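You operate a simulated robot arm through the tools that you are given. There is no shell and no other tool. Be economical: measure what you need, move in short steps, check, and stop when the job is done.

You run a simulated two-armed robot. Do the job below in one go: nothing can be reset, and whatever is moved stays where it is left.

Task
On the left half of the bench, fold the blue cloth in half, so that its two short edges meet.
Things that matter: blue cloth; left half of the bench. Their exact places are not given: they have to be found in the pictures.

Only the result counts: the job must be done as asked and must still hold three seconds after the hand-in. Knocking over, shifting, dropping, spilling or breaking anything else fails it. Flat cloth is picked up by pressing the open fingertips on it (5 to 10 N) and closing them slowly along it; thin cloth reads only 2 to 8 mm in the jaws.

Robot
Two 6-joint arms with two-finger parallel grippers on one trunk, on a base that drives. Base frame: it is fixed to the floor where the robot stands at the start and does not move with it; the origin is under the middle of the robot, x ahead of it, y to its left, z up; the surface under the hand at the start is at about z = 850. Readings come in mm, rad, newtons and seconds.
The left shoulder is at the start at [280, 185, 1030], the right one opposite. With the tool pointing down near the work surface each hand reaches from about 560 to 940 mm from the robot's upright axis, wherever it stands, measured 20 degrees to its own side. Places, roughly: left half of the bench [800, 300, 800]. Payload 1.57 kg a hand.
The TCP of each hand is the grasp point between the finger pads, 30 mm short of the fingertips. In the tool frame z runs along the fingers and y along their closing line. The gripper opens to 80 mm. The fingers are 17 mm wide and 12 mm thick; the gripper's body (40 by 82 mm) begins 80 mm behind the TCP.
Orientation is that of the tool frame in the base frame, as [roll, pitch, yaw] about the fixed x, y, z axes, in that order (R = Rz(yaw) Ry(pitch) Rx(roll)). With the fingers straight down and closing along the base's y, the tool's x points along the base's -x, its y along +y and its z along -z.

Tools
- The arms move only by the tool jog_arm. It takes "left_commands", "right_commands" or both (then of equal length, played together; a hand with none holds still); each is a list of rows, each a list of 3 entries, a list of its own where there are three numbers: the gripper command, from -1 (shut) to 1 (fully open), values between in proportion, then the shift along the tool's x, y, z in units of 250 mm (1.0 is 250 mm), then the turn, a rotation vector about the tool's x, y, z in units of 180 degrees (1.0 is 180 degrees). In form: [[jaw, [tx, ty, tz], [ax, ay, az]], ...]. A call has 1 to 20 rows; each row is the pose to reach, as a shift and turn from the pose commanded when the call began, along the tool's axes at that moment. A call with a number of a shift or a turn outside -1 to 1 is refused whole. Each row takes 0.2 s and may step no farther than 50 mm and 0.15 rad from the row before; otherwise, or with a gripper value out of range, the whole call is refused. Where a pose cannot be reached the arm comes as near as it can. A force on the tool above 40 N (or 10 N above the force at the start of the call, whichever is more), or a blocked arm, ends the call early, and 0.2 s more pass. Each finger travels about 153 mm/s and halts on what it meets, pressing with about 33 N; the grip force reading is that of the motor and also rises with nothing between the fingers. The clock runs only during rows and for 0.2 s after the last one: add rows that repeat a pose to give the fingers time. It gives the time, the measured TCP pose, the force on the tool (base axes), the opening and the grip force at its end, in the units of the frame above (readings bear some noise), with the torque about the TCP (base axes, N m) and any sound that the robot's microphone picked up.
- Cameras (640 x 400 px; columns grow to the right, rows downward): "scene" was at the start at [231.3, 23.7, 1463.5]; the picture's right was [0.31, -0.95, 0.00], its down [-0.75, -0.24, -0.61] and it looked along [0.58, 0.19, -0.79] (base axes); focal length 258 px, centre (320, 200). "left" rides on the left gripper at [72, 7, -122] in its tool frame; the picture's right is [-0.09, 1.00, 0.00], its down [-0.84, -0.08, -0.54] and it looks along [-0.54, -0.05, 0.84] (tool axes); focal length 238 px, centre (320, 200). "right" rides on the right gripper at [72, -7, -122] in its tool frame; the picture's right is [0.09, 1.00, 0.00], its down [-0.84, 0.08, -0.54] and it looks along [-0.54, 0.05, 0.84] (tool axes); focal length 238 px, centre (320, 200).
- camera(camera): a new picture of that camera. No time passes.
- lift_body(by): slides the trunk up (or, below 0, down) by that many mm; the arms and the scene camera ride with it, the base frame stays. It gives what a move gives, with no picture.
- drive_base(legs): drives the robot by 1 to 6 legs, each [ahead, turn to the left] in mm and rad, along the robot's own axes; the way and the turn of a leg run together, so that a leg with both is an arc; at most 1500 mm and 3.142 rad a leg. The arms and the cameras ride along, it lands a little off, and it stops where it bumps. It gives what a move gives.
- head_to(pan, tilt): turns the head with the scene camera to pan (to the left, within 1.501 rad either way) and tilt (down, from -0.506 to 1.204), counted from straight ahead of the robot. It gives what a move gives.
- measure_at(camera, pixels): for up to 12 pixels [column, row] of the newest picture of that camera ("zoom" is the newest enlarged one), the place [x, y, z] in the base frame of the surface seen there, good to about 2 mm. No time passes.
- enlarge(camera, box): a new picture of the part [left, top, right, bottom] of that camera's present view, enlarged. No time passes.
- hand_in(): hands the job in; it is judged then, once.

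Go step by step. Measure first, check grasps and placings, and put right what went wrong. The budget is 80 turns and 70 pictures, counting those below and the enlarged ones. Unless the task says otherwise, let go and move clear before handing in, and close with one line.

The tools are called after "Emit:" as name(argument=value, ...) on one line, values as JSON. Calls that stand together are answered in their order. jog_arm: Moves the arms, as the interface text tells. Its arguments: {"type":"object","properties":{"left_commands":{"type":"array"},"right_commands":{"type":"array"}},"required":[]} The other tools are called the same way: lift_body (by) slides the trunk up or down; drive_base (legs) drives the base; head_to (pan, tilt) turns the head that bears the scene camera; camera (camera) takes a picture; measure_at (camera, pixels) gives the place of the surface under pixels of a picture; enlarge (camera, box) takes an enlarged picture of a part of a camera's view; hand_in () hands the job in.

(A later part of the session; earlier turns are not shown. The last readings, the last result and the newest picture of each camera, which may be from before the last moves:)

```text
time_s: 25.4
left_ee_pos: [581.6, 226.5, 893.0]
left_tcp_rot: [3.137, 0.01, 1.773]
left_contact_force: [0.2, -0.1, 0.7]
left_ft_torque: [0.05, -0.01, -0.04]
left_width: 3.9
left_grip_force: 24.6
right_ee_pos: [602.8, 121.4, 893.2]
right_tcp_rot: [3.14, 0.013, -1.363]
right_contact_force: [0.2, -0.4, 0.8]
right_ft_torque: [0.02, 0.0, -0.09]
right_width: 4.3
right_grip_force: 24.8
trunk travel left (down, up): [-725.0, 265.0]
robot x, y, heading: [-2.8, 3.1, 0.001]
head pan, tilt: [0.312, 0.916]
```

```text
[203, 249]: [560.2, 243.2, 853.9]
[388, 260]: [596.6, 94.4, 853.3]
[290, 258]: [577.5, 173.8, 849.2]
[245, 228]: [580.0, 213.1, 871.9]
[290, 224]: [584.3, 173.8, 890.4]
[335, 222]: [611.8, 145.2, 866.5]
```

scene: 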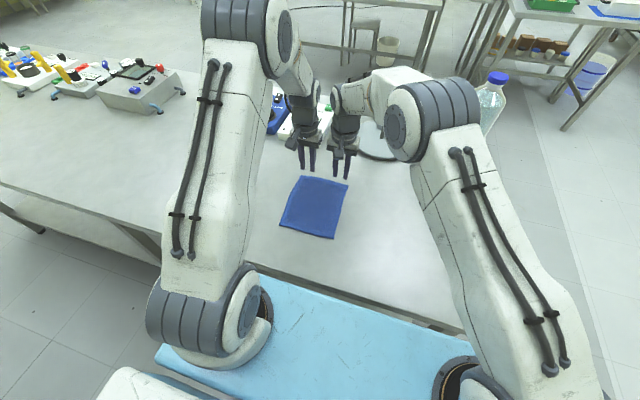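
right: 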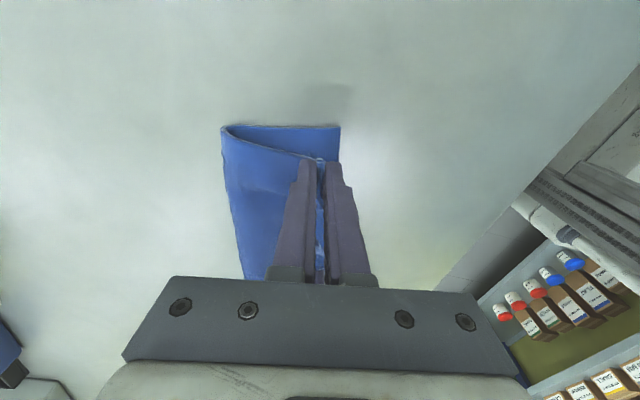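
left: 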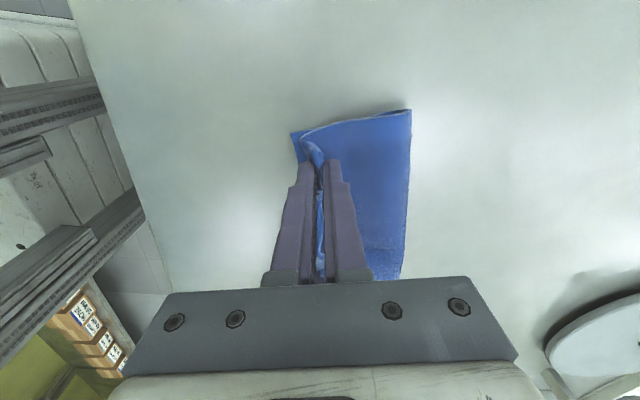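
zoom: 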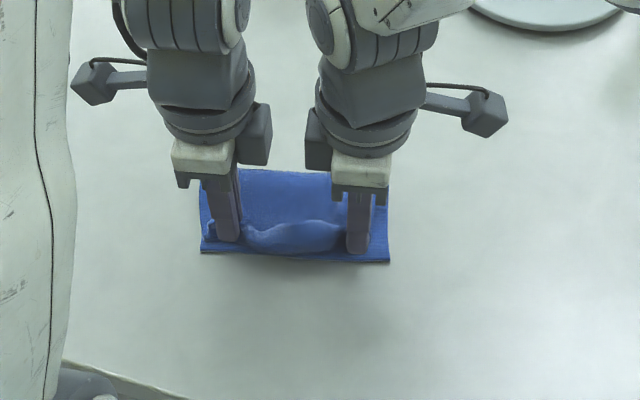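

The near corners are (562,247) and (597,96) and the held flap edge stands just inside. I open the jaws slowly and lift straight up.

Emit:
jog_arm(left_commands=[[-0.9, [0, 0, 0], [0, 0, 0]], [-0.8, [0, 0, 0], [0, 0, 0]], [-0.7, [0, 0, 0], [0, 0, 0]], [-0.6, [0, 0, 0], [0, 0, 0]], [-0.5, [0, 0, 0], [0, 0, 0]], [-0.5, [0, 0, 0], [0, 0, 0]], [-0.5, [0, 0, -0.04], [0, 0, 0]], [-0.5, [0, 0, -0.1], [0, 0, 0]], [-0.5, [0, 0, -0.2], [0, 0, 0]], [-0.5, [0, 0, -0.32], [0, 0, 0]]], right_commands=[[-0.9, [0, 0, 0], [0, 0, 0]], [-0.8, [0, 0, 0], [0, 0, 0]], [-0.7, [0, 0, 0], [0, 0, 0]], [-0.6, [0, 0, 0], [0, 0, 0]], [-0.5, [0, 0, 0], [0, 0, 0]], [-0.5, [0, 0, 0], [0, 0, 0]], [-0.5, [0, 0, -0.04], [0, 0, 0]], [-0.5, [0, 0, -0.1], [0, 0, 0]], [-0.5, [0, 0, -0.2], [0, 0, 0]], [-0.5, [0, 0, -0.32], [0, 0, 0]]])

Emit:
camera(camera="left")

Emit:
camera(camera="right")

Emit:
enlarge(camera="scene", box=[220, 150, 412, 270])

```text
time_s: 27.6
left_ee_pos: [582.0, 225.7, 974.7]
left_tcp_rot: [3.137, 0.009, 1.772]
left_contact_force: [-0.1, -0.3, -0.1]
left_ft_torque: [0.03, 0.0, -0.03]
left_width: 20.1
left_grip_force: 0.2
right_ee_pos: [604.3, 120.1, 972.7]
right_tcp_rot: [3.14, 0.013, -1.362]
right_contact_force: [-0.4, 0.3, 0.6]
right_ft_torque: [0.04, 0.04, -0.03]
right_width: 19.8
right_grip_force: 0.1
trunk travel left (down, up): [-725.0, 265.0]
robot x, y, heading: [0.2, -0.2, -0.003]
head pan, tilt: [0.312, 0.916]
```

```text
40 pictures are left
```

left: 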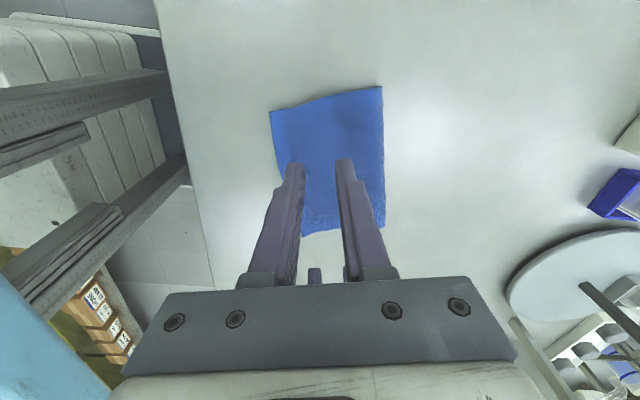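

```text
39 pictures are left
```

right: 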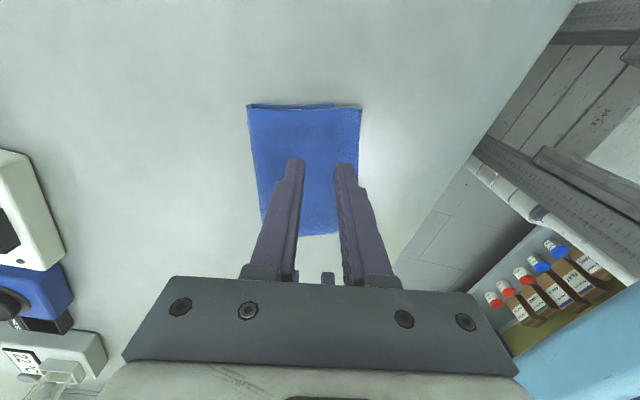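

```text
3.33 times, centred on (316, 210) of scene
```

zoom: 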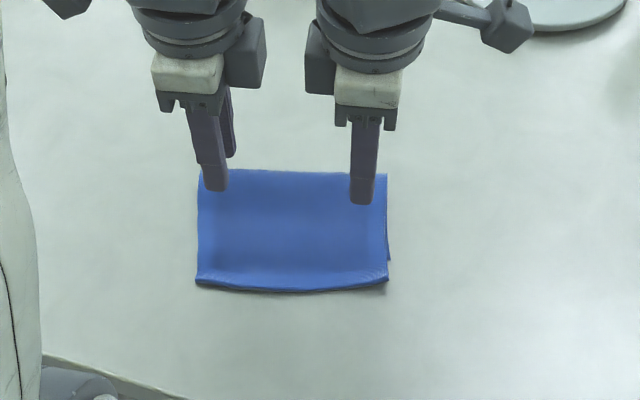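

The flap fell flat and the fold looks clean. I raise the hands and move them apart for a clear view.

Emit:
jog_arm(left_commands=[[-0.5, [0.1, 0, -0.15], [0, 0, 0]], [-0.5, [0.2, 0.03, -0.3], [0, 0, 0]], [-0.5, [0.35, 0.06, -0.4], [0, 0, 0]], [-0.5, [0.5, 0.08, -0.4], [0, 0, 0]]], right_commands=[[-0.5, [0.1, 0, -0.15], [0, 0, 0]], [-0.5, [0.2, 0, -0.3], [0, 0, 0]], [-0.5, [0.35, 0, -0.4], [0, 0, 0]], [-0.5, [0.5, 0, -0.4], [0, 0, 0]]])

Emit:
enlarge(camera="scene", box=[260, 170, 356, 250])

Emit:
camera(camera="left")

Emit:
camera(camera="right")

```text
time_s: 28.6
left_ee_pos: [573.4, 353.2, 1073.4]
left_tcp_rot: [3.137, 0.008, 1.772]
left_contact_force: [-0.8, 0.3, 0.1]
left_ft_torque: [0.02, -0.01, -0.02]
left_width: 20.1
left_grip_force: 0.1
right_ee_pos: [629.1, -1.1, 1070.1]
right_tcp_rot: [3.139, 0.01, -1.361]
right_contact_force: [0.0, -0.1, -0.2]
right_ft_torque: [0.01, -0.01, 0.03]
right_width: 20.0
right_grip_force: 0.0
trunk travel left (down, up): [-725.0, 265.0]
robot x, y, heading: [-2.0, -1.4, -0.0]
head pan, tilt: [0.312, 0.916]
```

```text
5.00 times, centred on (308, 210) of scene
```

zoom: 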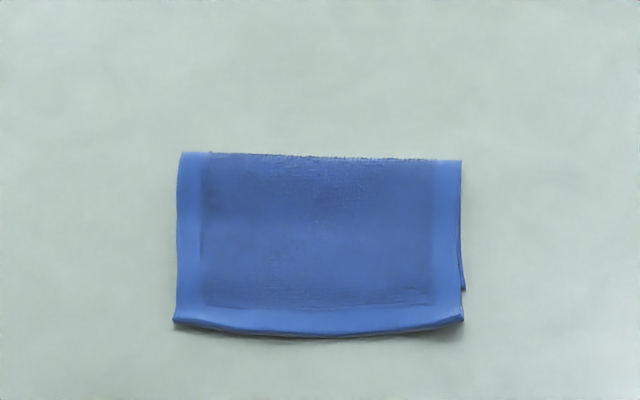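

```text
36 pictures are left
```

left: 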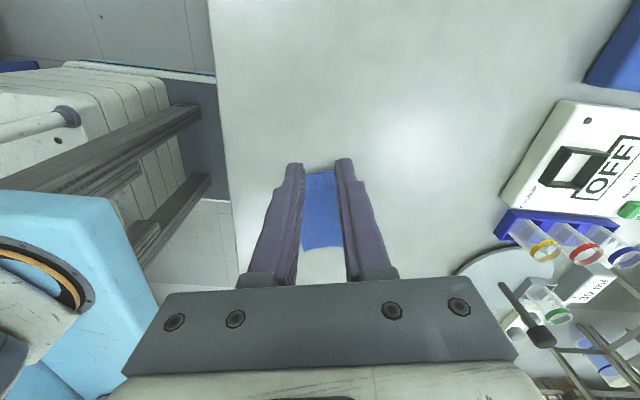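

```text
35 pictures are left
```

right: 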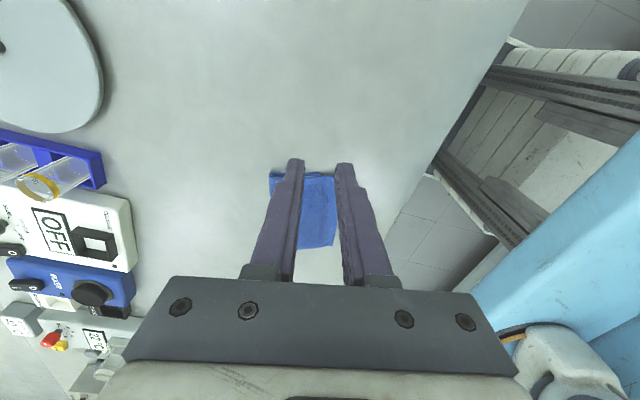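

The flap now overhangs the lower near edge: at the right the lower corner shows at zoom (465,290), the upper one at (463,322). I measure the overhang.

Emit:
measure_at(camera="zoom", pixels=[[463, 289], [460, 318], [176, 319], [300, 332], [182, 155], [458, 163], [320, 160], [463, 250], [320, 240], [380, 326], [230, 327]])

Emit:
enlarge(camera="right", box=[240, 150, 368, 260])

Emit:
enlarge(camera="left", box=[270, 155, 370, 255])

```text
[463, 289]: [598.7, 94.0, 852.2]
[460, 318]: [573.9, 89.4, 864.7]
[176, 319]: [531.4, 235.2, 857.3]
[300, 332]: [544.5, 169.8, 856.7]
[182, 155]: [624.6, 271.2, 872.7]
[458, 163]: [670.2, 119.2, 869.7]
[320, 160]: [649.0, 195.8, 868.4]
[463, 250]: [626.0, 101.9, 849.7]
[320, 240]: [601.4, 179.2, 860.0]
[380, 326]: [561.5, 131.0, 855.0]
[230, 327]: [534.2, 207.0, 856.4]
```

```text
3.64 times, centred on (304, 205) of right
```

zoom: 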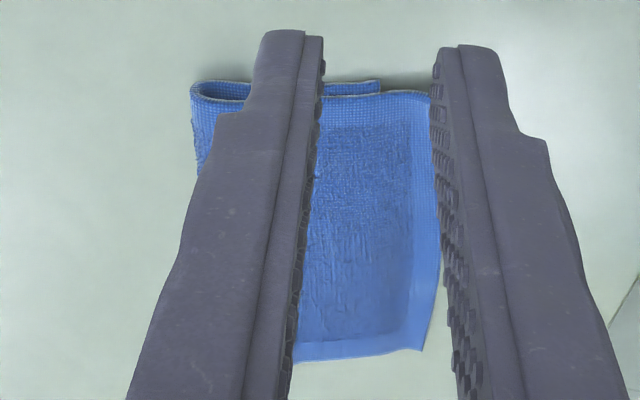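

```text
4.00 times, centred on (320, 205) of left
```

zoom: 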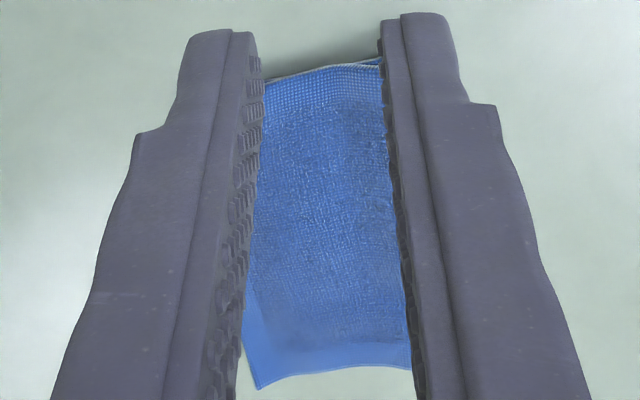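

The flap overhangs by about 28 mm (upper edge (532,236)–(573,89), lower (562,247)–(598,95)). I'll re-pinch that free overhanging edge and shift it back; to have reach, I first back the robot 120 mm with hands empty.

Emit:
drive_base(legs=[[-120, 0]])

Emit:
camera(camera="scene")

```text
time_s: 29.8
left_ee_pos: [450.2, 355.0, 1074.7]
left_tcp_rot: [3.138, 0.009, 1.775]
left_contact_force: [-0.2, 0.5, 0.6]
left_ft_torque: [-0.01, 0.02, -0.02]
left_width: 19.9
left_grip_force: 0.1
right_ee_pos: [506.3, -0.7, 1070.9]
right_tcp_rot: [3.139, 0.013, -1.36]
right_contact_force: [-0.1, -0.8, 0.4]
right_ft_torque: [-0.03, 0.07, -0.01]
right_width: 20.0
right_grip_force: 0.0
trunk travel left (down, up): [-725.0, 265.0]
robot x, y, heading: [-120.5, 3.5, 0.003]
head pan, tilt: [0.312, 0.916]
```

```text
32 pictures are left
```

scene: 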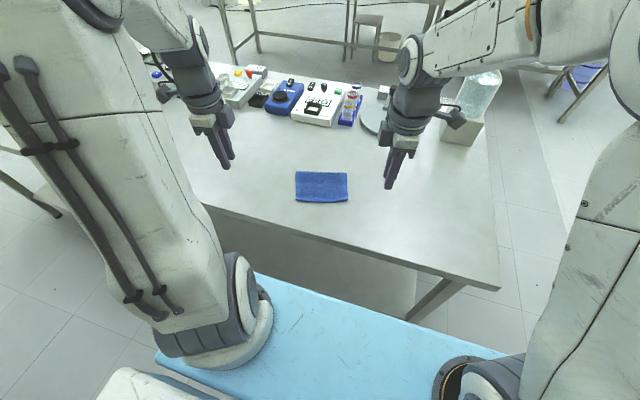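

Clear view of the folded cloth at (295–348, 170–203). I enlarge for precise corners.

Emit:
enlarge(camera="scene", box=[282, 160, 362, 210])

Emit:
measure_at(camera="scene", pixels=[[296, 201], [347, 199], [297, 172], [347, 174]])

```text
8.00 times, centred on (322, 185) of scene
```

zoom: 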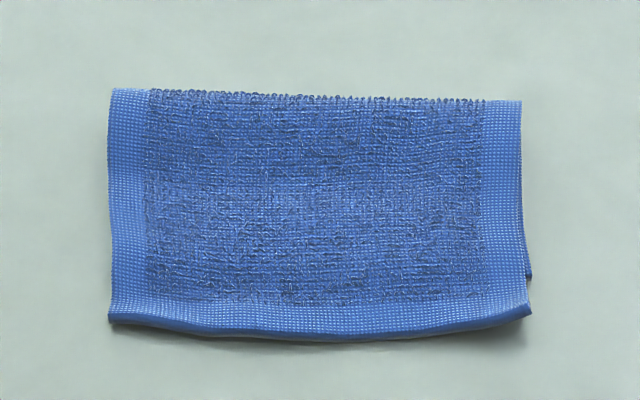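

```text
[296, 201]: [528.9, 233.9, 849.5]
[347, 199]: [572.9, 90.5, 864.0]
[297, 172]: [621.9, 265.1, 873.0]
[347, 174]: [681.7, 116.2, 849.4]
```

Emit:
measure_at(camera="zoom", pixels=[[112, 316], [200, 328], [320, 334], [440, 324], [524, 308], [529, 276], [114, 94], [516, 106], [320, 100], [110, 210], [320, 315], [320, 200]])

```text
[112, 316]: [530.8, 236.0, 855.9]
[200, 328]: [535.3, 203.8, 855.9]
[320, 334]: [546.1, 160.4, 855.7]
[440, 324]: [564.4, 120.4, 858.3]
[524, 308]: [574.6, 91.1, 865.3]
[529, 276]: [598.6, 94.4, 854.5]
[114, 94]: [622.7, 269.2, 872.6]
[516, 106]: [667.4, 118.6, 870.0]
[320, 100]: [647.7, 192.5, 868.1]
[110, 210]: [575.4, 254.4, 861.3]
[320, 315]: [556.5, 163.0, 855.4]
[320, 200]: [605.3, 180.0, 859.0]
```

Upper edge runs (531,236)–(575,91), i.e. 17°. I bring both hands over it: opening 24 mm, slight tilt, yaw 17°, tips ≈20 mm above.

Emit:
jog_arm(left_commands=[[-0.4, [-0.105, 0.045, 0.113], [0.0044, 0, -0.0047]], [-0.4, [-0.211, 0.09, 0.227], [0.0088, 0, -0.0093]], [-0.4, [-0.316, 0.135, 0.34], [0.0133, 0, -0.014]], [-0.4, [-0.421, 0.179, 0.453], [0.0177, 0, -0.0187]], [-0.4, [-0.527, 0.224, 0.567], [0.0221, 0, -0.0233]], [-0.4, [-0.632, 0.269, 0.68], [0.0265, 0, -0.028]], [-0.4, [-0.632, 0.269, 0.68], [0.0265, 0, -0.028]]], right_commands=[[-0.4, [-0.067, -0.063, 0.111], [-0.0044, 0, -0.0047]], [-0.4, [-0.134, -0.127, 0.221], [-0.0088, 0, -0.0093]], [-0.4, [-0.2, -0.19, 0.332], [-0.0133, 0, -0.014]], [-0.4, [-0.267, -0.253, 0.443], [-0.0177, 0, -0.0187]], [-0.4, [-0.334, -0.317, 0.553], [-0.0221, 0, -0.0233]], [-0.4, [-0.401, -0.38, 0.664], [-0.0265, 0, -0.028]], [-0.4, [-0.401, -0.38, 0.664], [-0.0265, 0, -0.028]]])

Emit:
camera(camera="left")

Emit:
camera(camera="right")

```text
time_s: 31.4
left_ee_pos: [550.0, 211.0, 904.7]
left_tcp_rot: [-3.063, 0.006, 1.865]
left_contact_force: [-0.3, -0.4, 0.7]
left_ft_torque: [0.01, 0.0, -0.01]
left_width: 24.1
left_grip_force: 0.2
right_ee_pos: [576.1, 120.6, 907.2]
right_tcp_rot: [3.059, 0.016, -1.272]
right_contact_force: [-0.1, -0.2, -0.8]
right_ft_torque: [-0.03, 0.0, 0.02]
right_width: 23.8
right_grip_force: 0.0
trunk travel left (down, up): [-725.0, 265.0]
robot x, y, heading: [-122.9, -0.9, 0.002]
head pan, tilt: [0.312, 0.916]
```

```text
30 pictures are left
```

left: 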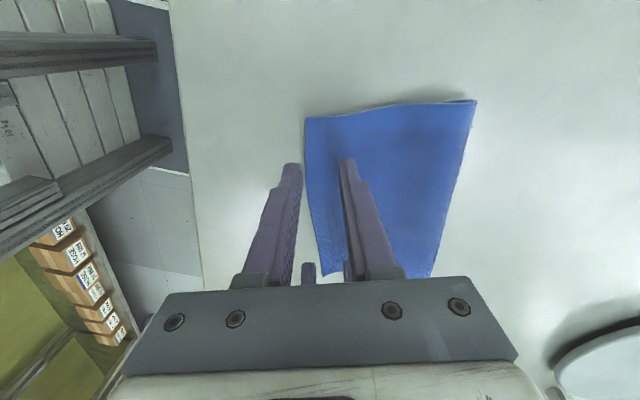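

```text
29 pictures are left
```

right: 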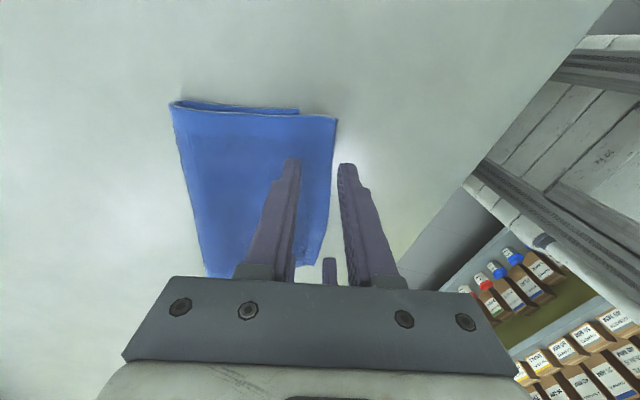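

The jaws straddle the edge on both sides. I nudge the left 3 mm outward and lower both 17 mm.

Emit:
jog_arm(left_commands=[[-0.4, [0.008, -0.012, 0.03], [0, 0, 0]], [-0.4, [0.008, -0.012, 0.055], [0, 0, 0]], [-0.4, [0.008, -0.012, 0.068], [0, 0, 0]], [-0.4, [0.008, -0.012, 0.068], [0, 0, 0]]], right_commands=[[-0.4, [0, 0, 0.03], [0, 0, 0]], [-0.4, [0, 0, 0.055], [0, 0, 0]], [-0.4, [0, 0, 0.068], [0, 0, 0]], [-0.4, [0, 0, 0.068], [0, 0, 0]]])

Emit:
camera(camera="left")

Emit:
camera(camera="right")

```text
time_s: 32.4
left_ee_pos: [544.7, 212.7, 889.2]
left_tcp_rot: [-3.064, 0.005, 1.863]
left_contact_force: [1.0, -0.8, -0.1]
left_ft_torque: [-0.04, -0.02, 0.04]
left_width: 24.3
left_grip_force: 0.2
right_ee_pos: [575.6, 119.1, 889.0]
right_tcp_rot: [3.059, 0.016, -1.273]
right_contact_force: [1.2, -0.4, 0.4]
right_ft_torque: [0.01, 0.0, 0.0]
right_width: 24.0
right_grip_force: 0.1
trunk travel left (down, up): [-725.0, 265.0]
robot x, y, heading: [-124.1, 0.0, -0.003]
head pan, tilt: [0.312, 0.916]
```

```text
28 pictures are left
```

left: 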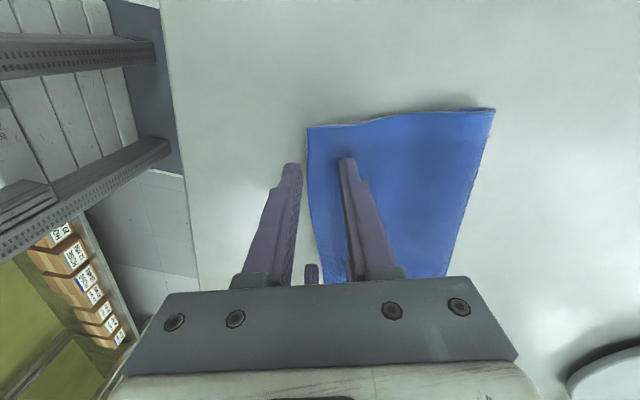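

```text
27 pictures are left
```

right: 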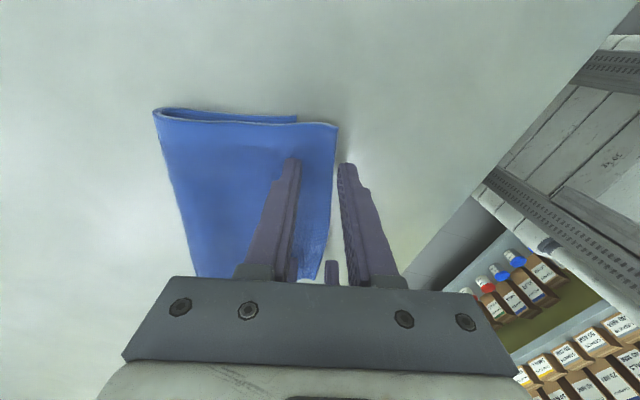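

Well aligned. I lower 4 mm more and read the forces.

Emit:
jog_arm(left_commands=[[-0.4, [0, 0, 0.008], [0, 0, 0]], [-0.4, [0, 0, 0.016], [0, 0, 0]], [-0.4, [0, 0, 0.016], [0, 0, 0]]], right_commands=[[-0.4, [0, 0, 0.008], [0, 0, 0]], [-0.4, [0, 0, 0.016], [0, 0, 0]], [-0.4, [0, 0, 0.016], [0, 0, 0]]])

```text
time_s: 33.2
left_ee_pos: [545.0, 212.1, 884.6]
left_tcp_rot: [-3.065, 0.008, 1.865]
left_contact_force: [1.6, 1.4, 11.2]
left_ft_torque: [0.05, -0.28, 0.03]
left_width: 24.6
left_grip_force: 0.4
right_ee_pos: [576.3, 119.0, 887.2]
right_tcp_rot: [3.062, 0.018, -1.272]
right_contact_force: [-0.4, 1.0, 7.6]
right_ft_torque: [0.07, -0.16, 0.04]
right_width: 24.3
right_grip_force: 0.4
trunk travel left (down, up): [-725.0, 265.0]
robot x, y, heading: [-124.4, -1.9, 0.0]
head pan, tilt: [0.312, 0.916]
```

Both press through the inner finger (11 and 8 N). I close slowly.

Emit:
jog_arm(left_commands=[[-0.44, [0, 0, 0], [0, 0, 0]], [-0.48, [0, 0, 0], [0, 0, 0]], [-0.52, [0, 0, 0], [0, 0, 0]], [-0.56, [0, 0, 0], [0, 0, 0]], [-0.6, [0, 0, 0], [0, 0, 0]], [-0.64, [0, 0, 0], [0, 0, 0]], [-0.68, [0, 0, 0], [0, 0, 0]], [-0.72, [0, 0, 0], [0, 0, 0]], [-0.76, [0, 0, 0], [0, 0, 0]], [-0.8, [0, 0, 0], [0, 0, 0]], [-0.84, [0, 0, 0], [0, 0, 0]], [-0.88, [0, 0, 0], [0, 0, 0]], [-0.92, [0, 0, 0], [0, 0, 0]], [-0.96, [0, 0, 0], [0, 0, 0]], [-1, [0, 0, 0], [0, 0, 0]], [-1, [0, 0, 0], [0, 0, 0]]], right_commands=[[-0.44, [0, 0, 0.002], [0, 0, 0]], [-0.48, [0, 0, 0.002], [0, 0, 0]], [-0.52, [0, 0, 0.002], [0, 0, 0]], [-0.56, [0, 0, 0.002], [0, 0, 0]], [-0.6, [0, 0, 0.002], [0, 0, 0]], [-0.64, [0, 0, 0.002], [0, 0, 0]], [-0.68, [0, 0, 0.002], [0, 0, 0]], [-0.72, [0, 0, 0.002], [0, 0, 0]], [-0.76, [0, 0, 0.002], [0, 0, 0]], [-0.8, [0, 0, 0.002], [0, 0, 0]], [-0.84, [0, 0, 0.002], [0, 0, 0]], [-0.88, [0, 0, 0.002], [0, 0, 0]], [-0.92, [0, 0, 0.002], [0, 0, 0]], [-0.96, [0, 0, 0.002], [0, 0, 0]], [-1, [0, 0, 0.002], [0, 0, 0]], [-1, [0, 0, 0.002], [0, 0, 0]]])

Emit:
camera(camera="left")

Emit:
camera(camera="right")

```text
time_s: 36.6
left_ee_pos: [543.9, 211.8, 884.9]
left_tcp_rot: [-3.065, 0.007, 1.862]
left_contact_force: [1.0, -1.0, 7.2]
left_ft_torque: [0.01, -0.16, 0.01]
left_width: 3.0
left_grip_force: 24.2
right_ee_pos: [574.9, 119.5, 886.6]
right_tcp_rot: [3.06, 0.017, -1.272]
right_contact_force: [-0.1, 1.5, 5.8]
right_ft_torque: [0.03, -0.02, 0.02]
right_width: 0.0
right_grip_force: 21.4
trunk travel left (down, up): [-725.0, 265.0]
robot x, y, heading: [-120.0, -0.5, 0.003]
head pan, tilt: [0.312, 0.916]
```

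```text
26 pictures are left
```

left: 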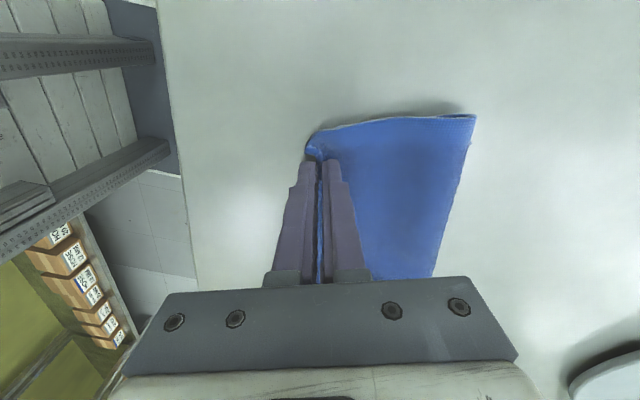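

```text
25 pictures are left
```

right: 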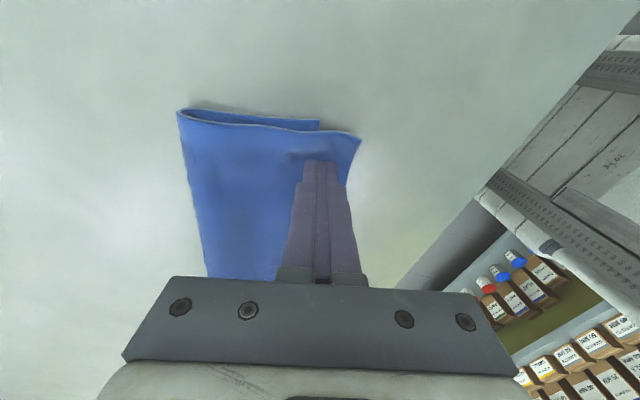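

The left holds the edge (3.0 mm) but the right closed above the cloth (0.0). I lift the right, reopen to 30 mm with more tilt, and re-look.

Emit:
jog_arm(right_commands=[[-1, [0, 0, -0.06], [0, 0, 0]], [-0.25, [0, 0, -0.08], [-0.01, 0, 0]], [-0.25, [0, 0, -0.08], [-0.019, 0, 0]], [-0.25, [0, 0, -0.08], [-0.019, 0, 0]]])

Emit:
camera(camera="right")

```text
time_s: 37.6
left_ee_pos: [545.0, 211.8, 885.1]
left_tcp_rot: [-3.065, 0.005, 1.862]
left_contact_force: [1.3, 0.0, 9.6]
left_ft_torque: [0.05, -0.13, 0.01]
left_width: 2.9
left_grip_force: 23.6
right_ee_pos: [575.5, 119.2, 905.9]
right_tcp_rot: [2.999, 0.015, -1.273]
right_contact_force: [-0.2, 0.3, -0.3]
right_ft_torque: [-0.03, -0.01, 0.0]
right_width: 30.0
right_grip_force: 0.0
trunk travel left (down, up): [-725.0, 265.0]
robot x, y, heading: [-127.8, 1.6, -0.004]
head pan, tilt: [0.312, 0.916]
```

```text
24 pictures are left
```

right: 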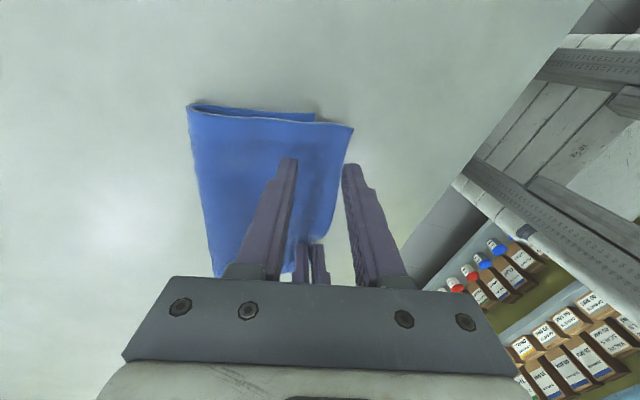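

Emit:
measure_at(camera="right", pixels=[[350, 130], [344, 150], [337, 175], [325, 220], [312, 116], [350, 163], [330, 150]])

```text
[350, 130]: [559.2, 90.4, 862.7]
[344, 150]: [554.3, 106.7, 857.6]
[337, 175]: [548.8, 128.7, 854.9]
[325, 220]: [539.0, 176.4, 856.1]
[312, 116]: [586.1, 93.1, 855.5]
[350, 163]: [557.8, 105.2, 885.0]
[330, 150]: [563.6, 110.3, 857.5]
```

The right outer finger was not beyond the edge (edge now at x≈551 by y≈119), and the tilt was the wrong way for this nearer edge. I reverse the tilt and shift the right hand 15 mm towards the robot.

Emit:
jog_arm(right_commands=[[-0.25, [-0.01, 0.02, 0], [0.022, 0, 0]], [-0.25, [-0.02, 0.04, 0.005], [0.044, 0, 0]], [-0.25, [-0.027, 0.057, 0.01], [0.065, 0, 0]], [-0.25, [-0.027, 0.057, 0.01], [0.065, 0, 0]]])

Emit:
camera(camera="right")

```text
time_s: 38.6
left_ee_pos: [545.6, 211.5, 884.4]
left_tcp_rot: [-3.063, 0.005, 1.861]
left_contact_force: [1.1, 0.4, 9.0]
left_ft_torque: [-0.02, -0.13, -0.01]
left_width: 2.7
left_grip_force: 24.0
right_ee_pos: [560.7, 121.4, 904.6]
right_tcp_rot: [-3.078, 0.016, -1.273]
right_contact_force: [-0.2, 0.2, 0.1]
right_ft_torque: [0.01, 0.02, -0.01]
right_width: 29.9
right_grip_force: 0.2
trunk travel left (down, up): [-725.0, 265.0]
robot x, y, heading: [-123.5, -1.0, -0.001]
head pan, tilt: [0.312, 0.916]
```

```text
23 pictures are left
```

right: 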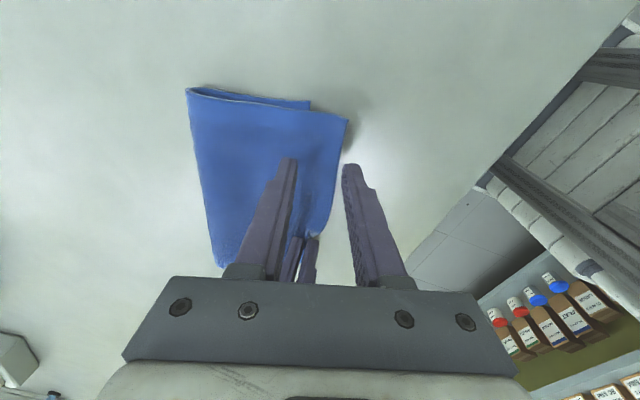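

Now the outer finger is well outside the edge. I lower the right 20 mm.

Emit:
jog_arm(right_commands=[[-0.25, [0, 0, 0.04], [0, 0, 0]], [-0.25, [0, 0, 0.07], [0, 0, 0]], [-0.25, [0, 0, 0.08], [0, 0, 0]], [-0.25, [0, 0, 0.084], [0, 0, 0]], [-0.25, [0, 0, 0.084], [0, 0, 0]]])

```text
time_s: 39.8
left_ee_pos: [544.5, 211.5, 885.7]
left_tcp_rot: [-3.064, 0.005, 1.863]
left_contact_force: [1.7, 0.1, 8.5]
left_ft_torque: [0.02, -0.11, 0.05]
left_width: 2.9
left_grip_force: 24.8
right_ee_pos: [561.6, 122.0, 883.3]
right_tcp_rot: [-3.079, 0.017, -1.272]
right_contact_force: [-0.5, 0.2, 5.0]
right_ft_torque: [0.04, -0.05, 0.0]
right_width: 29.7
right_grip_force: 0.1
trunk travel left (down, up): [-725.0, 265.0]
robot x, y, heading: [-120.5, 1.5, 0.001]
head pan, tilt: [0.312, 0.916]
```

5 N now; I press 1 mm further and close slowly.

Emit:
jog_arm(right_commands=[[-0.25, [0, 0, 0.004], [0, 0, 0]], [-0.3, [0, 0, 0.004], [0, 0, 0]], [-0.35, [0, 0, 0.004], [0, 0, 0]], [-0.4, [0, 0, 0.004], [0, 0, 0]], [-0.45, [0, 0, 0.004], [0, 0, 0]], [-0.5, [0, 0, 0.004], [0, 0, 0]], [-0.55, [0, 0, 0.004], [0, 0, 0]], [-0.6, [0, 0, 0.004], [0, 0, 0]], [-0.65, [0, 0, 0.004], [0, 0, 0]], [-0.7, [0, 0, 0.004], [0, 0, 0]], [-0.75, [0, 0, 0.004], [0, 0, 0]], [-0.8, [0, 0, 0.004], [0, 0, 0]], [-0.85, [0, 0, 0.004], [0, 0, 0]], [-0.9, [0, 0, 0.004], [0, 0, 0]], [-0.95, [0, 0, 0.004], [0, 0, 0]], [-1, [0, 0, 0.004], [0, 0, 0]], [-1, [0, 0, 0.004], [0, 0, 0]]])

Emit:
camera(camera="right")

```text
time_s: 43.4
left_ee_pos: [544.4, 212.8, 884.3]
left_tcp_rot: [-3.063, 0.007, 1.863]
left_contact_force: [0.1, -2.1, 5.2]
left_ft_torque: [-0.01, -0.1, 0.02]
left_width: 2.9
left_grip_force: 24.3
right_ee_pos: [561.4, 122.6, 884.9]
right_tcp_rot: [-3.079, 0.018, -1.272]
right_contact_force: [3.3, 1.9, 18.1]
right_ft_torque: [0.14, -0.23, 0.01]
right_width: 4.0
right_grip_force: 24.6
trunk travel left (down, up): [-725.0, 265.0]
robot x, y, heading: [-128.4, -4.3, 0.004]
head pan, tilt: [0.312, 0.916]
```

```text
22 pictures are left
```

right: 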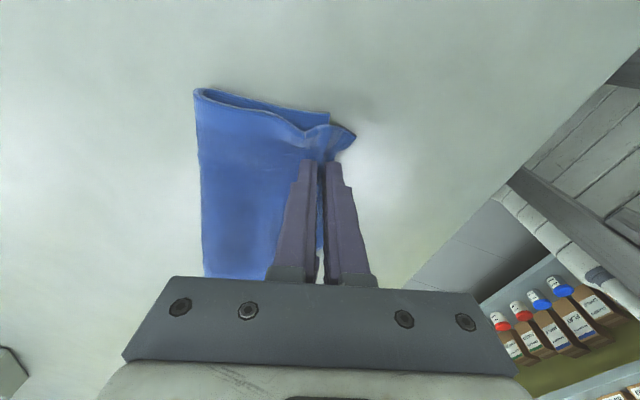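

Both hold (2.9 and 4.0 mm). I lift 30 mm and check that only the upper layer came.

Emit:
jog_arm(left_commands=[[-1, [0, 0, -0.04], [0, 0, 0]], [-1, [0, 0, -0.08], [0, 0, 0]], [-1, [0, 0, -0.12], [0, 0, 0]], [-1, [0, 0, -0.12], [0, 0, 0]]], right_commands=[[-1, [0, 0, -0.04], [0, 0, 0]], [-1, [0, 0, -0.08], [0, 0, 0]], [-1, [0, 0, -0.12], [0, 0, 0]], [-1, [0, 0, -0.12], [0, 0, 0]]])

Emit:
camera(camera="left")

Emit:
camera(camera="right")

Emit:
enlarge(camera="scene", box=[258, 130, 386, 210])

```text
time_s: 44.4
left_ee_pos: [546.1, 213.5, 914.0]
left_tcp_rot: [-3.061, 0.007, 1.863]
left_contact_force: [-0.1, -1.7, 0.6]
left_ft_torque: [-0.04, -0.01, 0.02]
left_width: 3.0
left_grip_force: 23.5
right_ee_pos: [561.0, 121.1, 912.3]
right_tcp_rot: [-3.08, 0.017, -1.273]
right_contact_force: [-0.3, 2.0, 0.0]
right_ft_torque: [0.06, -0.05, -0.02]
right_width: 3.7
right_grip_force: 24.5
trunk travel left (down, up): [-725.0, 265.0]
robot x, y, heading: [-123.5, -0.9, 0.001]
head pan, tilt: [0.312, 0.916]
```

```text
21 pictures are left
```

left: 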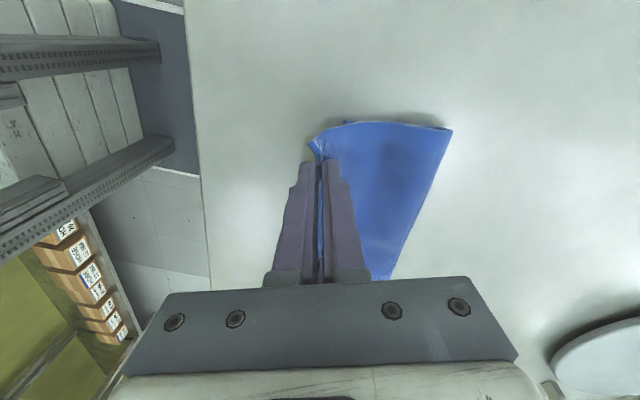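

```text
20 pictures are left
```

right: 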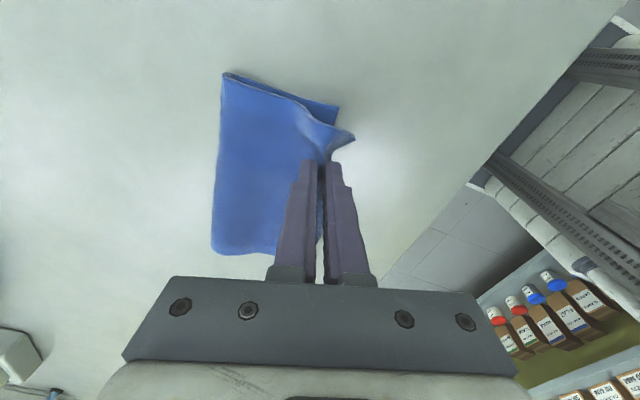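

```text
5.00 times, centred on (322, 170) of scene
```

zoom: 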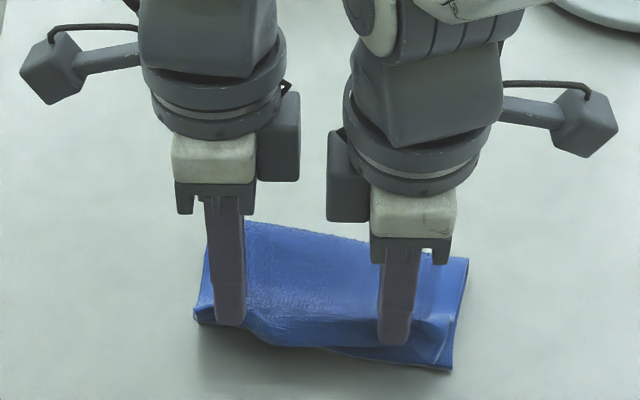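

Only the upper layer lifted. I locate the lower layer's near edge and the fold.

Emit:
measure_at(camera="zoom", pixels=[[451, 365], [340, 348], [300, 344], [466, 262], [197, 320], [210, 248], [418, 358]])

Emit:
measure_at(camera="left", pixels=[[345, 123], [313, 143], [448, 131], [390, 270], [420, 215]])

Emit:
measure_at(camera="right", pixels=[[336, 108], [350, 137], [225, 75], [214, 245], [275, 252], [335, 122]])

```text
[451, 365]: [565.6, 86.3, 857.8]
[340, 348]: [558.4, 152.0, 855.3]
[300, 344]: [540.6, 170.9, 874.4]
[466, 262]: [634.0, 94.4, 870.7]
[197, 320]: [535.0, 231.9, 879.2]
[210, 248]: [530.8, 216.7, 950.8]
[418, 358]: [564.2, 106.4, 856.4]
```

```text
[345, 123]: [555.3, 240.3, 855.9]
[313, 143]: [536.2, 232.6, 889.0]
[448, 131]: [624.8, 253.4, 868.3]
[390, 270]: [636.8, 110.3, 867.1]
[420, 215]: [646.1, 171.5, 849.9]
```

```text
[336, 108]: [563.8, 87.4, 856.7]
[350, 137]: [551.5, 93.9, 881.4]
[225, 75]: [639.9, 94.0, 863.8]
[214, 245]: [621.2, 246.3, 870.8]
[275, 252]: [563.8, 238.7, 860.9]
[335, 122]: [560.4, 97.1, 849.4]
```

The lower near edge now runs (555,240)–(565,87) with the fold only ~75–80 mm from it, so slack must be rolled out. I swing the held edge up over the true fold line (x≈651–661) and slightly past it, straightening yaw and tilt, so the lower half lies flat to the middle.

Emit:
jog_arm(left_commands=[[-1, [-0.032, 0.097, -0.08], [-0.006, 0, 0.018]], [-1, [-0.064, 0.194, -0.16], [-0.012, 0, 0.036]], [-1, [-0.096, 0.297, -0.188], [-0.018, 0, 0.053]], [-1, [-0.127, 0.401, -0.217], [-0.0255, 0, 0.0706]], [-1, [-0.141, 0.45, -0.21], [-0.0255, 0, 0.0706]], [-1, [-0.156, 0.498, -0.204], [-0.0255, 0, 0.0706]], [-1, [-0.156, 0.498, -0.204], [-0.0255, 0, 0.0706]]], right_commands=[[-1, [0.029, -0.098, -0.07], [-0.005, 0, 0.018]], [-1, [0.058, -0.196, -0.139], [-0.01, 0, 0.036]], [-1, [0.09, -0.302, -0.153], [-0.015, 0, 0.053]], [-1, [0.122, -0.408, -0.166], [-0.0194, 0, 0.0728]], [-1, [0.137, -0.456, -0.153], [-0.0194, 0, 0.0728]], [-1, [0.152, -0.503, -0.14], [-0.0194, 0, 0.0728]], [-1, [0.152, -0.503, -0.14], [-0.0194, 0, 0.0728]]])

Emit:
enlarge(camera="scene", box=[258, 120, 386, 220])

Emit:
camera(camera="left")

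Emit:
camera(camera="right")

```text
time_s: 46.0
left_ee_pos: [680.8, 212.8, 956.6]
left_tcp_rot: [3.137, 0.014, 1.64]
left_contact_force: [-0.5, 0.0, 1.1]
left_ft_torque: [-0.02, 0.02, 0.03]
left_width: 2.8
left_grip_force: 23.7
right_ee_pos: [690.4, 122.0, 956.0]
right_tcp_rot: [3.136, 0.022, -1.5]
right_contact_force: [-0.8, -0.8, 0.0]
right_ft_torque: [0.05, -0.03, 0.06]
right_width: 3.8
right_grip_force: 24.5
trunk travel left (down, up): [-725.0, 265.0]
robot x, y, heading: [-124.3, 2.2, 0.004]
head pan, tilt: [0.312, 0.916]
```

```text
4.00 times, centred on (322, 170) of scene
```

zoom: 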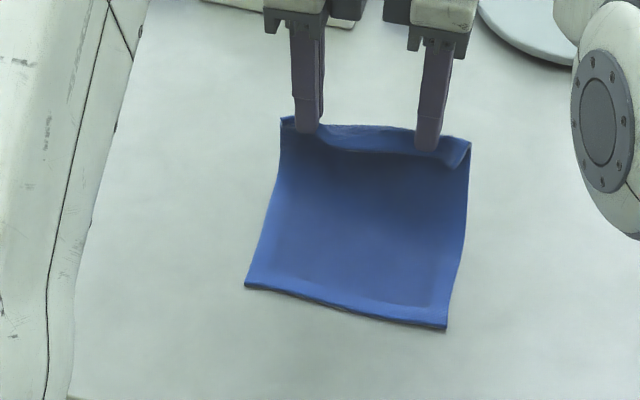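

```text
17 pictures are left
```

left: 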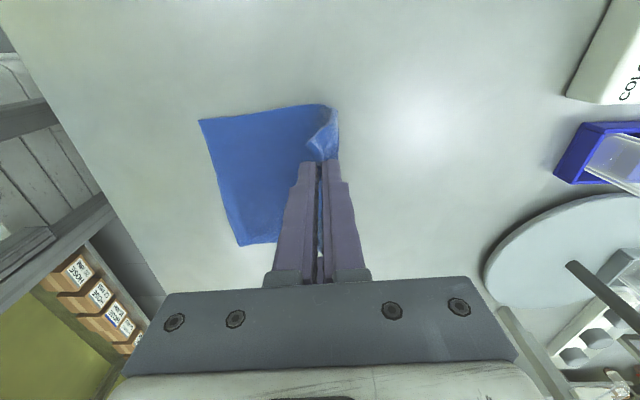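

```text
16 pictures are left
```

right: 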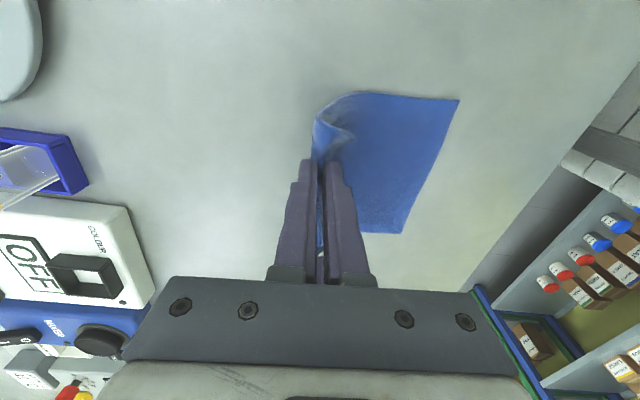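

A clean standing flap with the lower half flat. I measure the near corners and the flap's foot.

Emit:
measure_at(camera="zoom", pixels=[[249, 283], [445, 324], [350, 308], [282, 125], [468, 146], [360, 220], [360, 190], [360, 165]])

Emit:
measure_at(camera="left", pixels=[[203, 121], [242, 242], [280, 110], [320, 106], [338, 112], [322, 150]])

Emit:
measure_at(camera="right", pixels=[[457, 101], [401, 231], [380, 95], [350, 97], [316, 120]])

```text
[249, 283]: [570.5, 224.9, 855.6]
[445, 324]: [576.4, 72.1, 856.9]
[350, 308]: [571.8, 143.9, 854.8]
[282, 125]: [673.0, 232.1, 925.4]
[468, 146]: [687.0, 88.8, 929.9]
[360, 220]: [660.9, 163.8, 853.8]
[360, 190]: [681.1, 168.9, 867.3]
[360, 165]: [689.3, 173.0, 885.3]
```

```text
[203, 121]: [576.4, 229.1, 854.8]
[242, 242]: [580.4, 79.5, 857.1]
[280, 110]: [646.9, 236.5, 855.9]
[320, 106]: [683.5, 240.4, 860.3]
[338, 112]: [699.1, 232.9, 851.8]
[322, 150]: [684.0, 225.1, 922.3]
```

```text
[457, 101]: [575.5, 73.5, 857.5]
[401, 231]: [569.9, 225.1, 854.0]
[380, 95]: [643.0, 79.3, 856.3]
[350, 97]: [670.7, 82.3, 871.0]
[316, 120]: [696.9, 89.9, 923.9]
```

Near edge runs (571,225)–(576,73), so the fold belongs at x≈669 where the flap now stands. I lay the flap down in a taut arc, tips ending ≈18 mm inside the near edge.

Emit:
jog_arm(left_commands=[[-1, [0, -0.025, -0.007], [0, 0, 0]], [-1, [0, -0.051, -0.014], [0, 0, 0]], [-1, [0, -0.105, -0.01], [-0.011, 0, 0]], [-1, [0, -0.16, -0.005], [-0.022, 0, 0]], [-1, [0, -0.215, 0.026], [-0.033, 0, 0]], [-1, [0, -0.269, 0.06], [-0.044, 0, 0]], [-1, [-0.002, -0.31, 0.107], [-0.055, 0, 0]], [-1, [-0.003, -0.349, 0.157], [-0.067, 0, 0]], [-1, [-0.003, -0.372, 0.195], [-0.078, 0, 0]], [-1, [-0.002, -0.394, 0.231], [-0.089, 0, 0]], [-1, [-0.003, -0.403, 0.25], [-0.1, 0, 0]], [-1, [-0.003, -0.41, 0.266], [-0.111, 0, 0]], [-1, [-0.003, -0.41, 0.266], [-0.111, 0, 0]]], right_commands=[[-1, [0, 0.029, -0.008], [0, 0, 0]], [-1, [0, 0.058, -0.016], [0, 0, 0]], [-1, [0.002, 0.118, -0.012], [0.011, 0, 0]], [-1, [0.003, 0.179, -0.008], [0.022, 0, 0]], [-1, [0.006, 0.234, 0.024], [0.033, 0, 0]], [-1, [0.01, 0.288, 0.057], [0.044, 0, 0]], [-1, [0.012, 0.329, 0.105], [0.055, 0, 0]], [-1, [0.014, 0.368, 0.155], [0.067, 0, 0]], [-1, [0.016, 0.391, 0.193], [0.078, 0, 0]], [-1, [0.017, 0.413, 0.229], [0.089, 0, 0]], [-1, [0.018, 0.421, 0.247], [0.1, 0, 0]], [-1, [0.02, 0.429, 0.263], [0.111, 0, 0]], [-1, [0.02, 0.429, 0.263], [0.111, 0, 0]]])

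Emit:
enlarge(camera="scene", box=[258, 120, 386, 220])

Emit:
camera(camera="right")

```text
time_s: 48.8
left_ee_pos: [579.6, 204.8, 887.8]
left_tcp_rot: [2.787, 0.014, 1.64]
left_contact_force: [0.6, 0.3, 1.8]
left_ft_torque: [0.0, 0.01, 0.01]
left_width: 2.6
left_grip_force: 23.3
right_ee_pos: [581.9, 109.9, 889.6]
right_tcp_rot: [-2.798, 0.023, -1.499]
right_contact_force: [0.4, 0.5, -0.1]
right_ft_torque: [-0.04, 0.06, -0.02]
right_width: 3.7
right_grip_force: 24.7
trunk travel left (down, up): [-725.0, 265.0]
robot x, y, heading: [-124.6, -0.3, 0.005]
head pan, tilt: [0.312, 0.916]
```

```text
4.00 times, centred on (322, 170) of scene
```

zoom: 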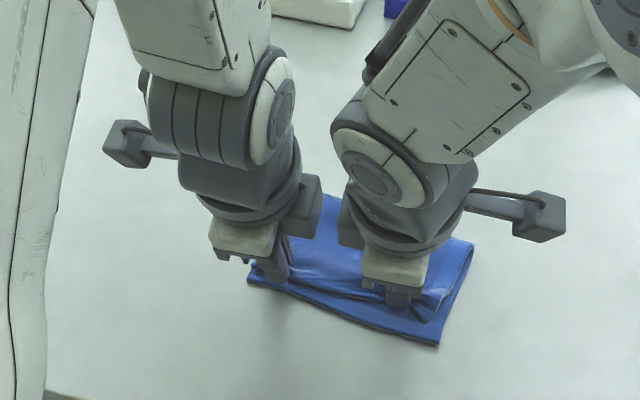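

```text
14 pictures are left
```

right: 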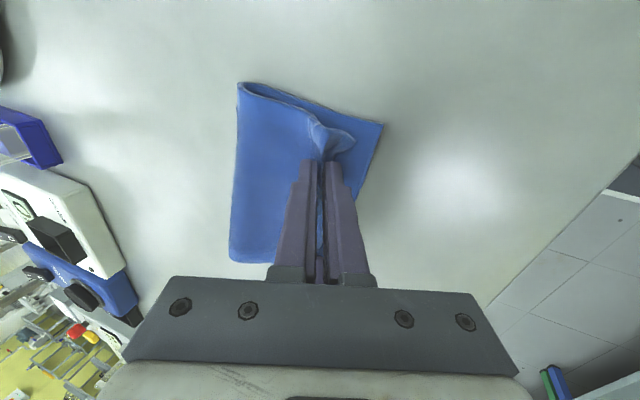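

Good shape; I measure the lower edge and fold relative to the tips before releasing.

Emit:
measure_at(camera="right", pixels=[[379, 126], [350, 143], [240, 85], [232, 255], [365, 165], [275, 95]])

Emit:
measure_at(camera="zoom", pixels=[[437, 342], [252, 282], [320, 313], [471, 246], [335, 215], [264, 264], [340, 250]])

```text
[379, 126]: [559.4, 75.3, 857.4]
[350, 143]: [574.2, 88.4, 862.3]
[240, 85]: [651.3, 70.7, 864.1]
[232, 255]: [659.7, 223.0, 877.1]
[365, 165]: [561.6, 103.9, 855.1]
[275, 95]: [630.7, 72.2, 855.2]
```

```text
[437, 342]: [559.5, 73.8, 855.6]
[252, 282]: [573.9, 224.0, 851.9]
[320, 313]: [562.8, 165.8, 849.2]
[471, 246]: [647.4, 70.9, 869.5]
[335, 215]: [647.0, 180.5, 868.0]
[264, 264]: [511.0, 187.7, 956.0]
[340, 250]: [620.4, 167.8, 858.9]
```

The right side of the lower edge has shifted to (559,75) while left is (574,224), so I move the right hand 13 mm toward the robot, then open both slowly and withdraw along the fingers.

Emit:
jog_arm(left_commands=[[-1, [0, 0, 0], [0, 0, 0]], [-1, [0, 0, 0], [0, 0, 0]], [-1, [0, 0, 0], [0, 0, 0]], [-0.9, [0, 0, 0], [0, 0, 0]], [-0.8, [0, 0, 0], [0, 0, 0]], [-0.7, [0, 0, 0], [0, 0, 0]], [-0.6, [0, 0, 0], [0, 0, 0]], [-0.5, [0, 0, 0], [0, 0, 0]], [-0.5, [0, 0, 0], [0, 0, 0]], [-0.5, [0, 0, -0.04], [0, 0, 0]], [-0.5, [0, 0, -0.12], [0, 0, 0]], [-0.5, [0, 0, -0.25], [0, 0, 0]], [-0.5, [0.08, 0, -0.4], [0, 0, 0]], [-0.5, [0.25, 0, -0.45], [0, 0, 0]], [-0.5, [0.44, 0, -0.48], [0, 0, 0]]], right_commands=[[-1, [0.006, 0.025, -0.01], [0, 0, 0]], [-1, [0.012, 0.05, -0.018], [0, 0, 0]], [-1, [0.012, 0.05, -0.018], [0, 0, 0]], [-0.9, [0.012, 0.05, -0.018], [0, 0, 0]], [-0.8, [0.012, 0.05, -0.018], [0, 0, 0]], [-0.7, [0.012, 0.05, -0.018], [0, 0, 0]], [-0.6, [0.012, 0.05, -0.018], [0, 0, 0]], [-0.5, [0.012, 0.05, -0.018], [0, 0, 0]], [-0.5, [0.012, 0.05, -0.018], [0, 0, 0]], [-0.5, [0.012, 0.05, -0.06], [0, 0, 0]], [-0.5, [0.012, 0.05, -0.14], [0, 0, 0]], [-0.5, [0.012, 0.05, -0.27], [0, 0, 0]], [-0.5, [0.09, 0.05, -0.42], [0, 0, 0]], [-0.5, [0.25, 0.05, -0.47], [0, 0, 0]], [-0.5, [0.44, 0.05, -0.48], [0, 0, 0]]])

Emit:
enlarge(camera="scene", box=[282, 155, 362, 205])

```text
time_s: 52.0
left_ee_pos: [529.1, 314.3, 998.3]
left_tcp_rot: [2.786, 0.014, 1.641]
left_contact_force: [0.6, 1.0, -0.5]
left_ft_torque: [0.04, 0.02, 0.02]
left_width: 19.9
left_grip_force: 0.0
right_ee_pos: [539.6, -6.1, 996.7]
right_tcp_rot: [-2.799, 0.023, -1.502]
right_contact_force: [0.6, -0.4, -0.1]
right_ft_torque: [0.02, -0.01, -0.01]
right_width: 20.1
right_grip_force: 0.1
trunk travel left (down, up): [-725.0, 265.0]
robot x, y, heading: [-120.2, -0.1, 0.0]
head pan, tilt: [0.312, 0.916]
```

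```text
8.00 times, centred on (322, 180) of scene
```

zoom: 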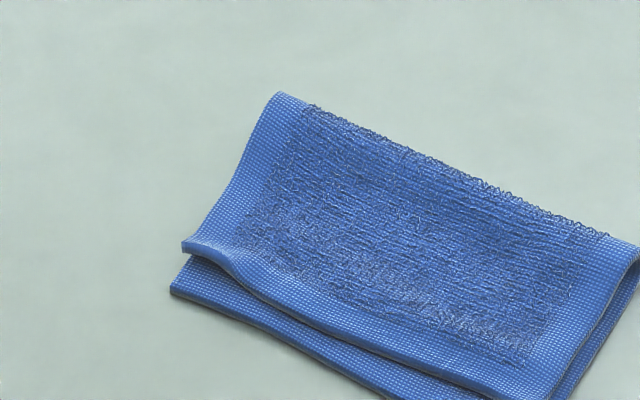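

Much closer: the flap edge now lies a little inside the lower edge. I take a wider view to measure.

Emit:
enlarge(camera="scene", box=[290, 155, 386, 215])

```text
6.67 times, centred on (338, 185) of scene
```

zoom: 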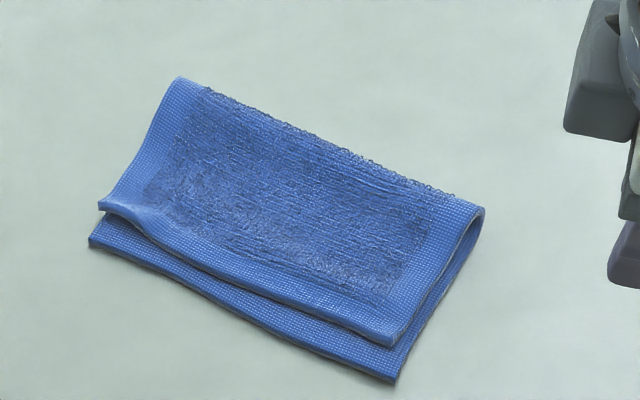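

Emit:
measure_at(camera="zoom", pixels=[[103, 205], [200, 264], [300, 315], [390, 342], [93, 242], [190, 288], [300, 340], [392, 378], [182, 82], [478, 212], [330, 145], [470, 255]])

```text
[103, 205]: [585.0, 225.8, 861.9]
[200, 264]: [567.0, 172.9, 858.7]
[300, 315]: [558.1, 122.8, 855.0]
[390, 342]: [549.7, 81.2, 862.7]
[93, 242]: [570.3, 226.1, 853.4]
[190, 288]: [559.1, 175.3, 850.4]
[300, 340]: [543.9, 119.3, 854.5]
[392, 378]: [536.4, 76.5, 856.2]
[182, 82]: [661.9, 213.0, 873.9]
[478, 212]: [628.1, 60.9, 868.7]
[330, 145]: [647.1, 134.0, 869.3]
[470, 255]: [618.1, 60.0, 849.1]
```

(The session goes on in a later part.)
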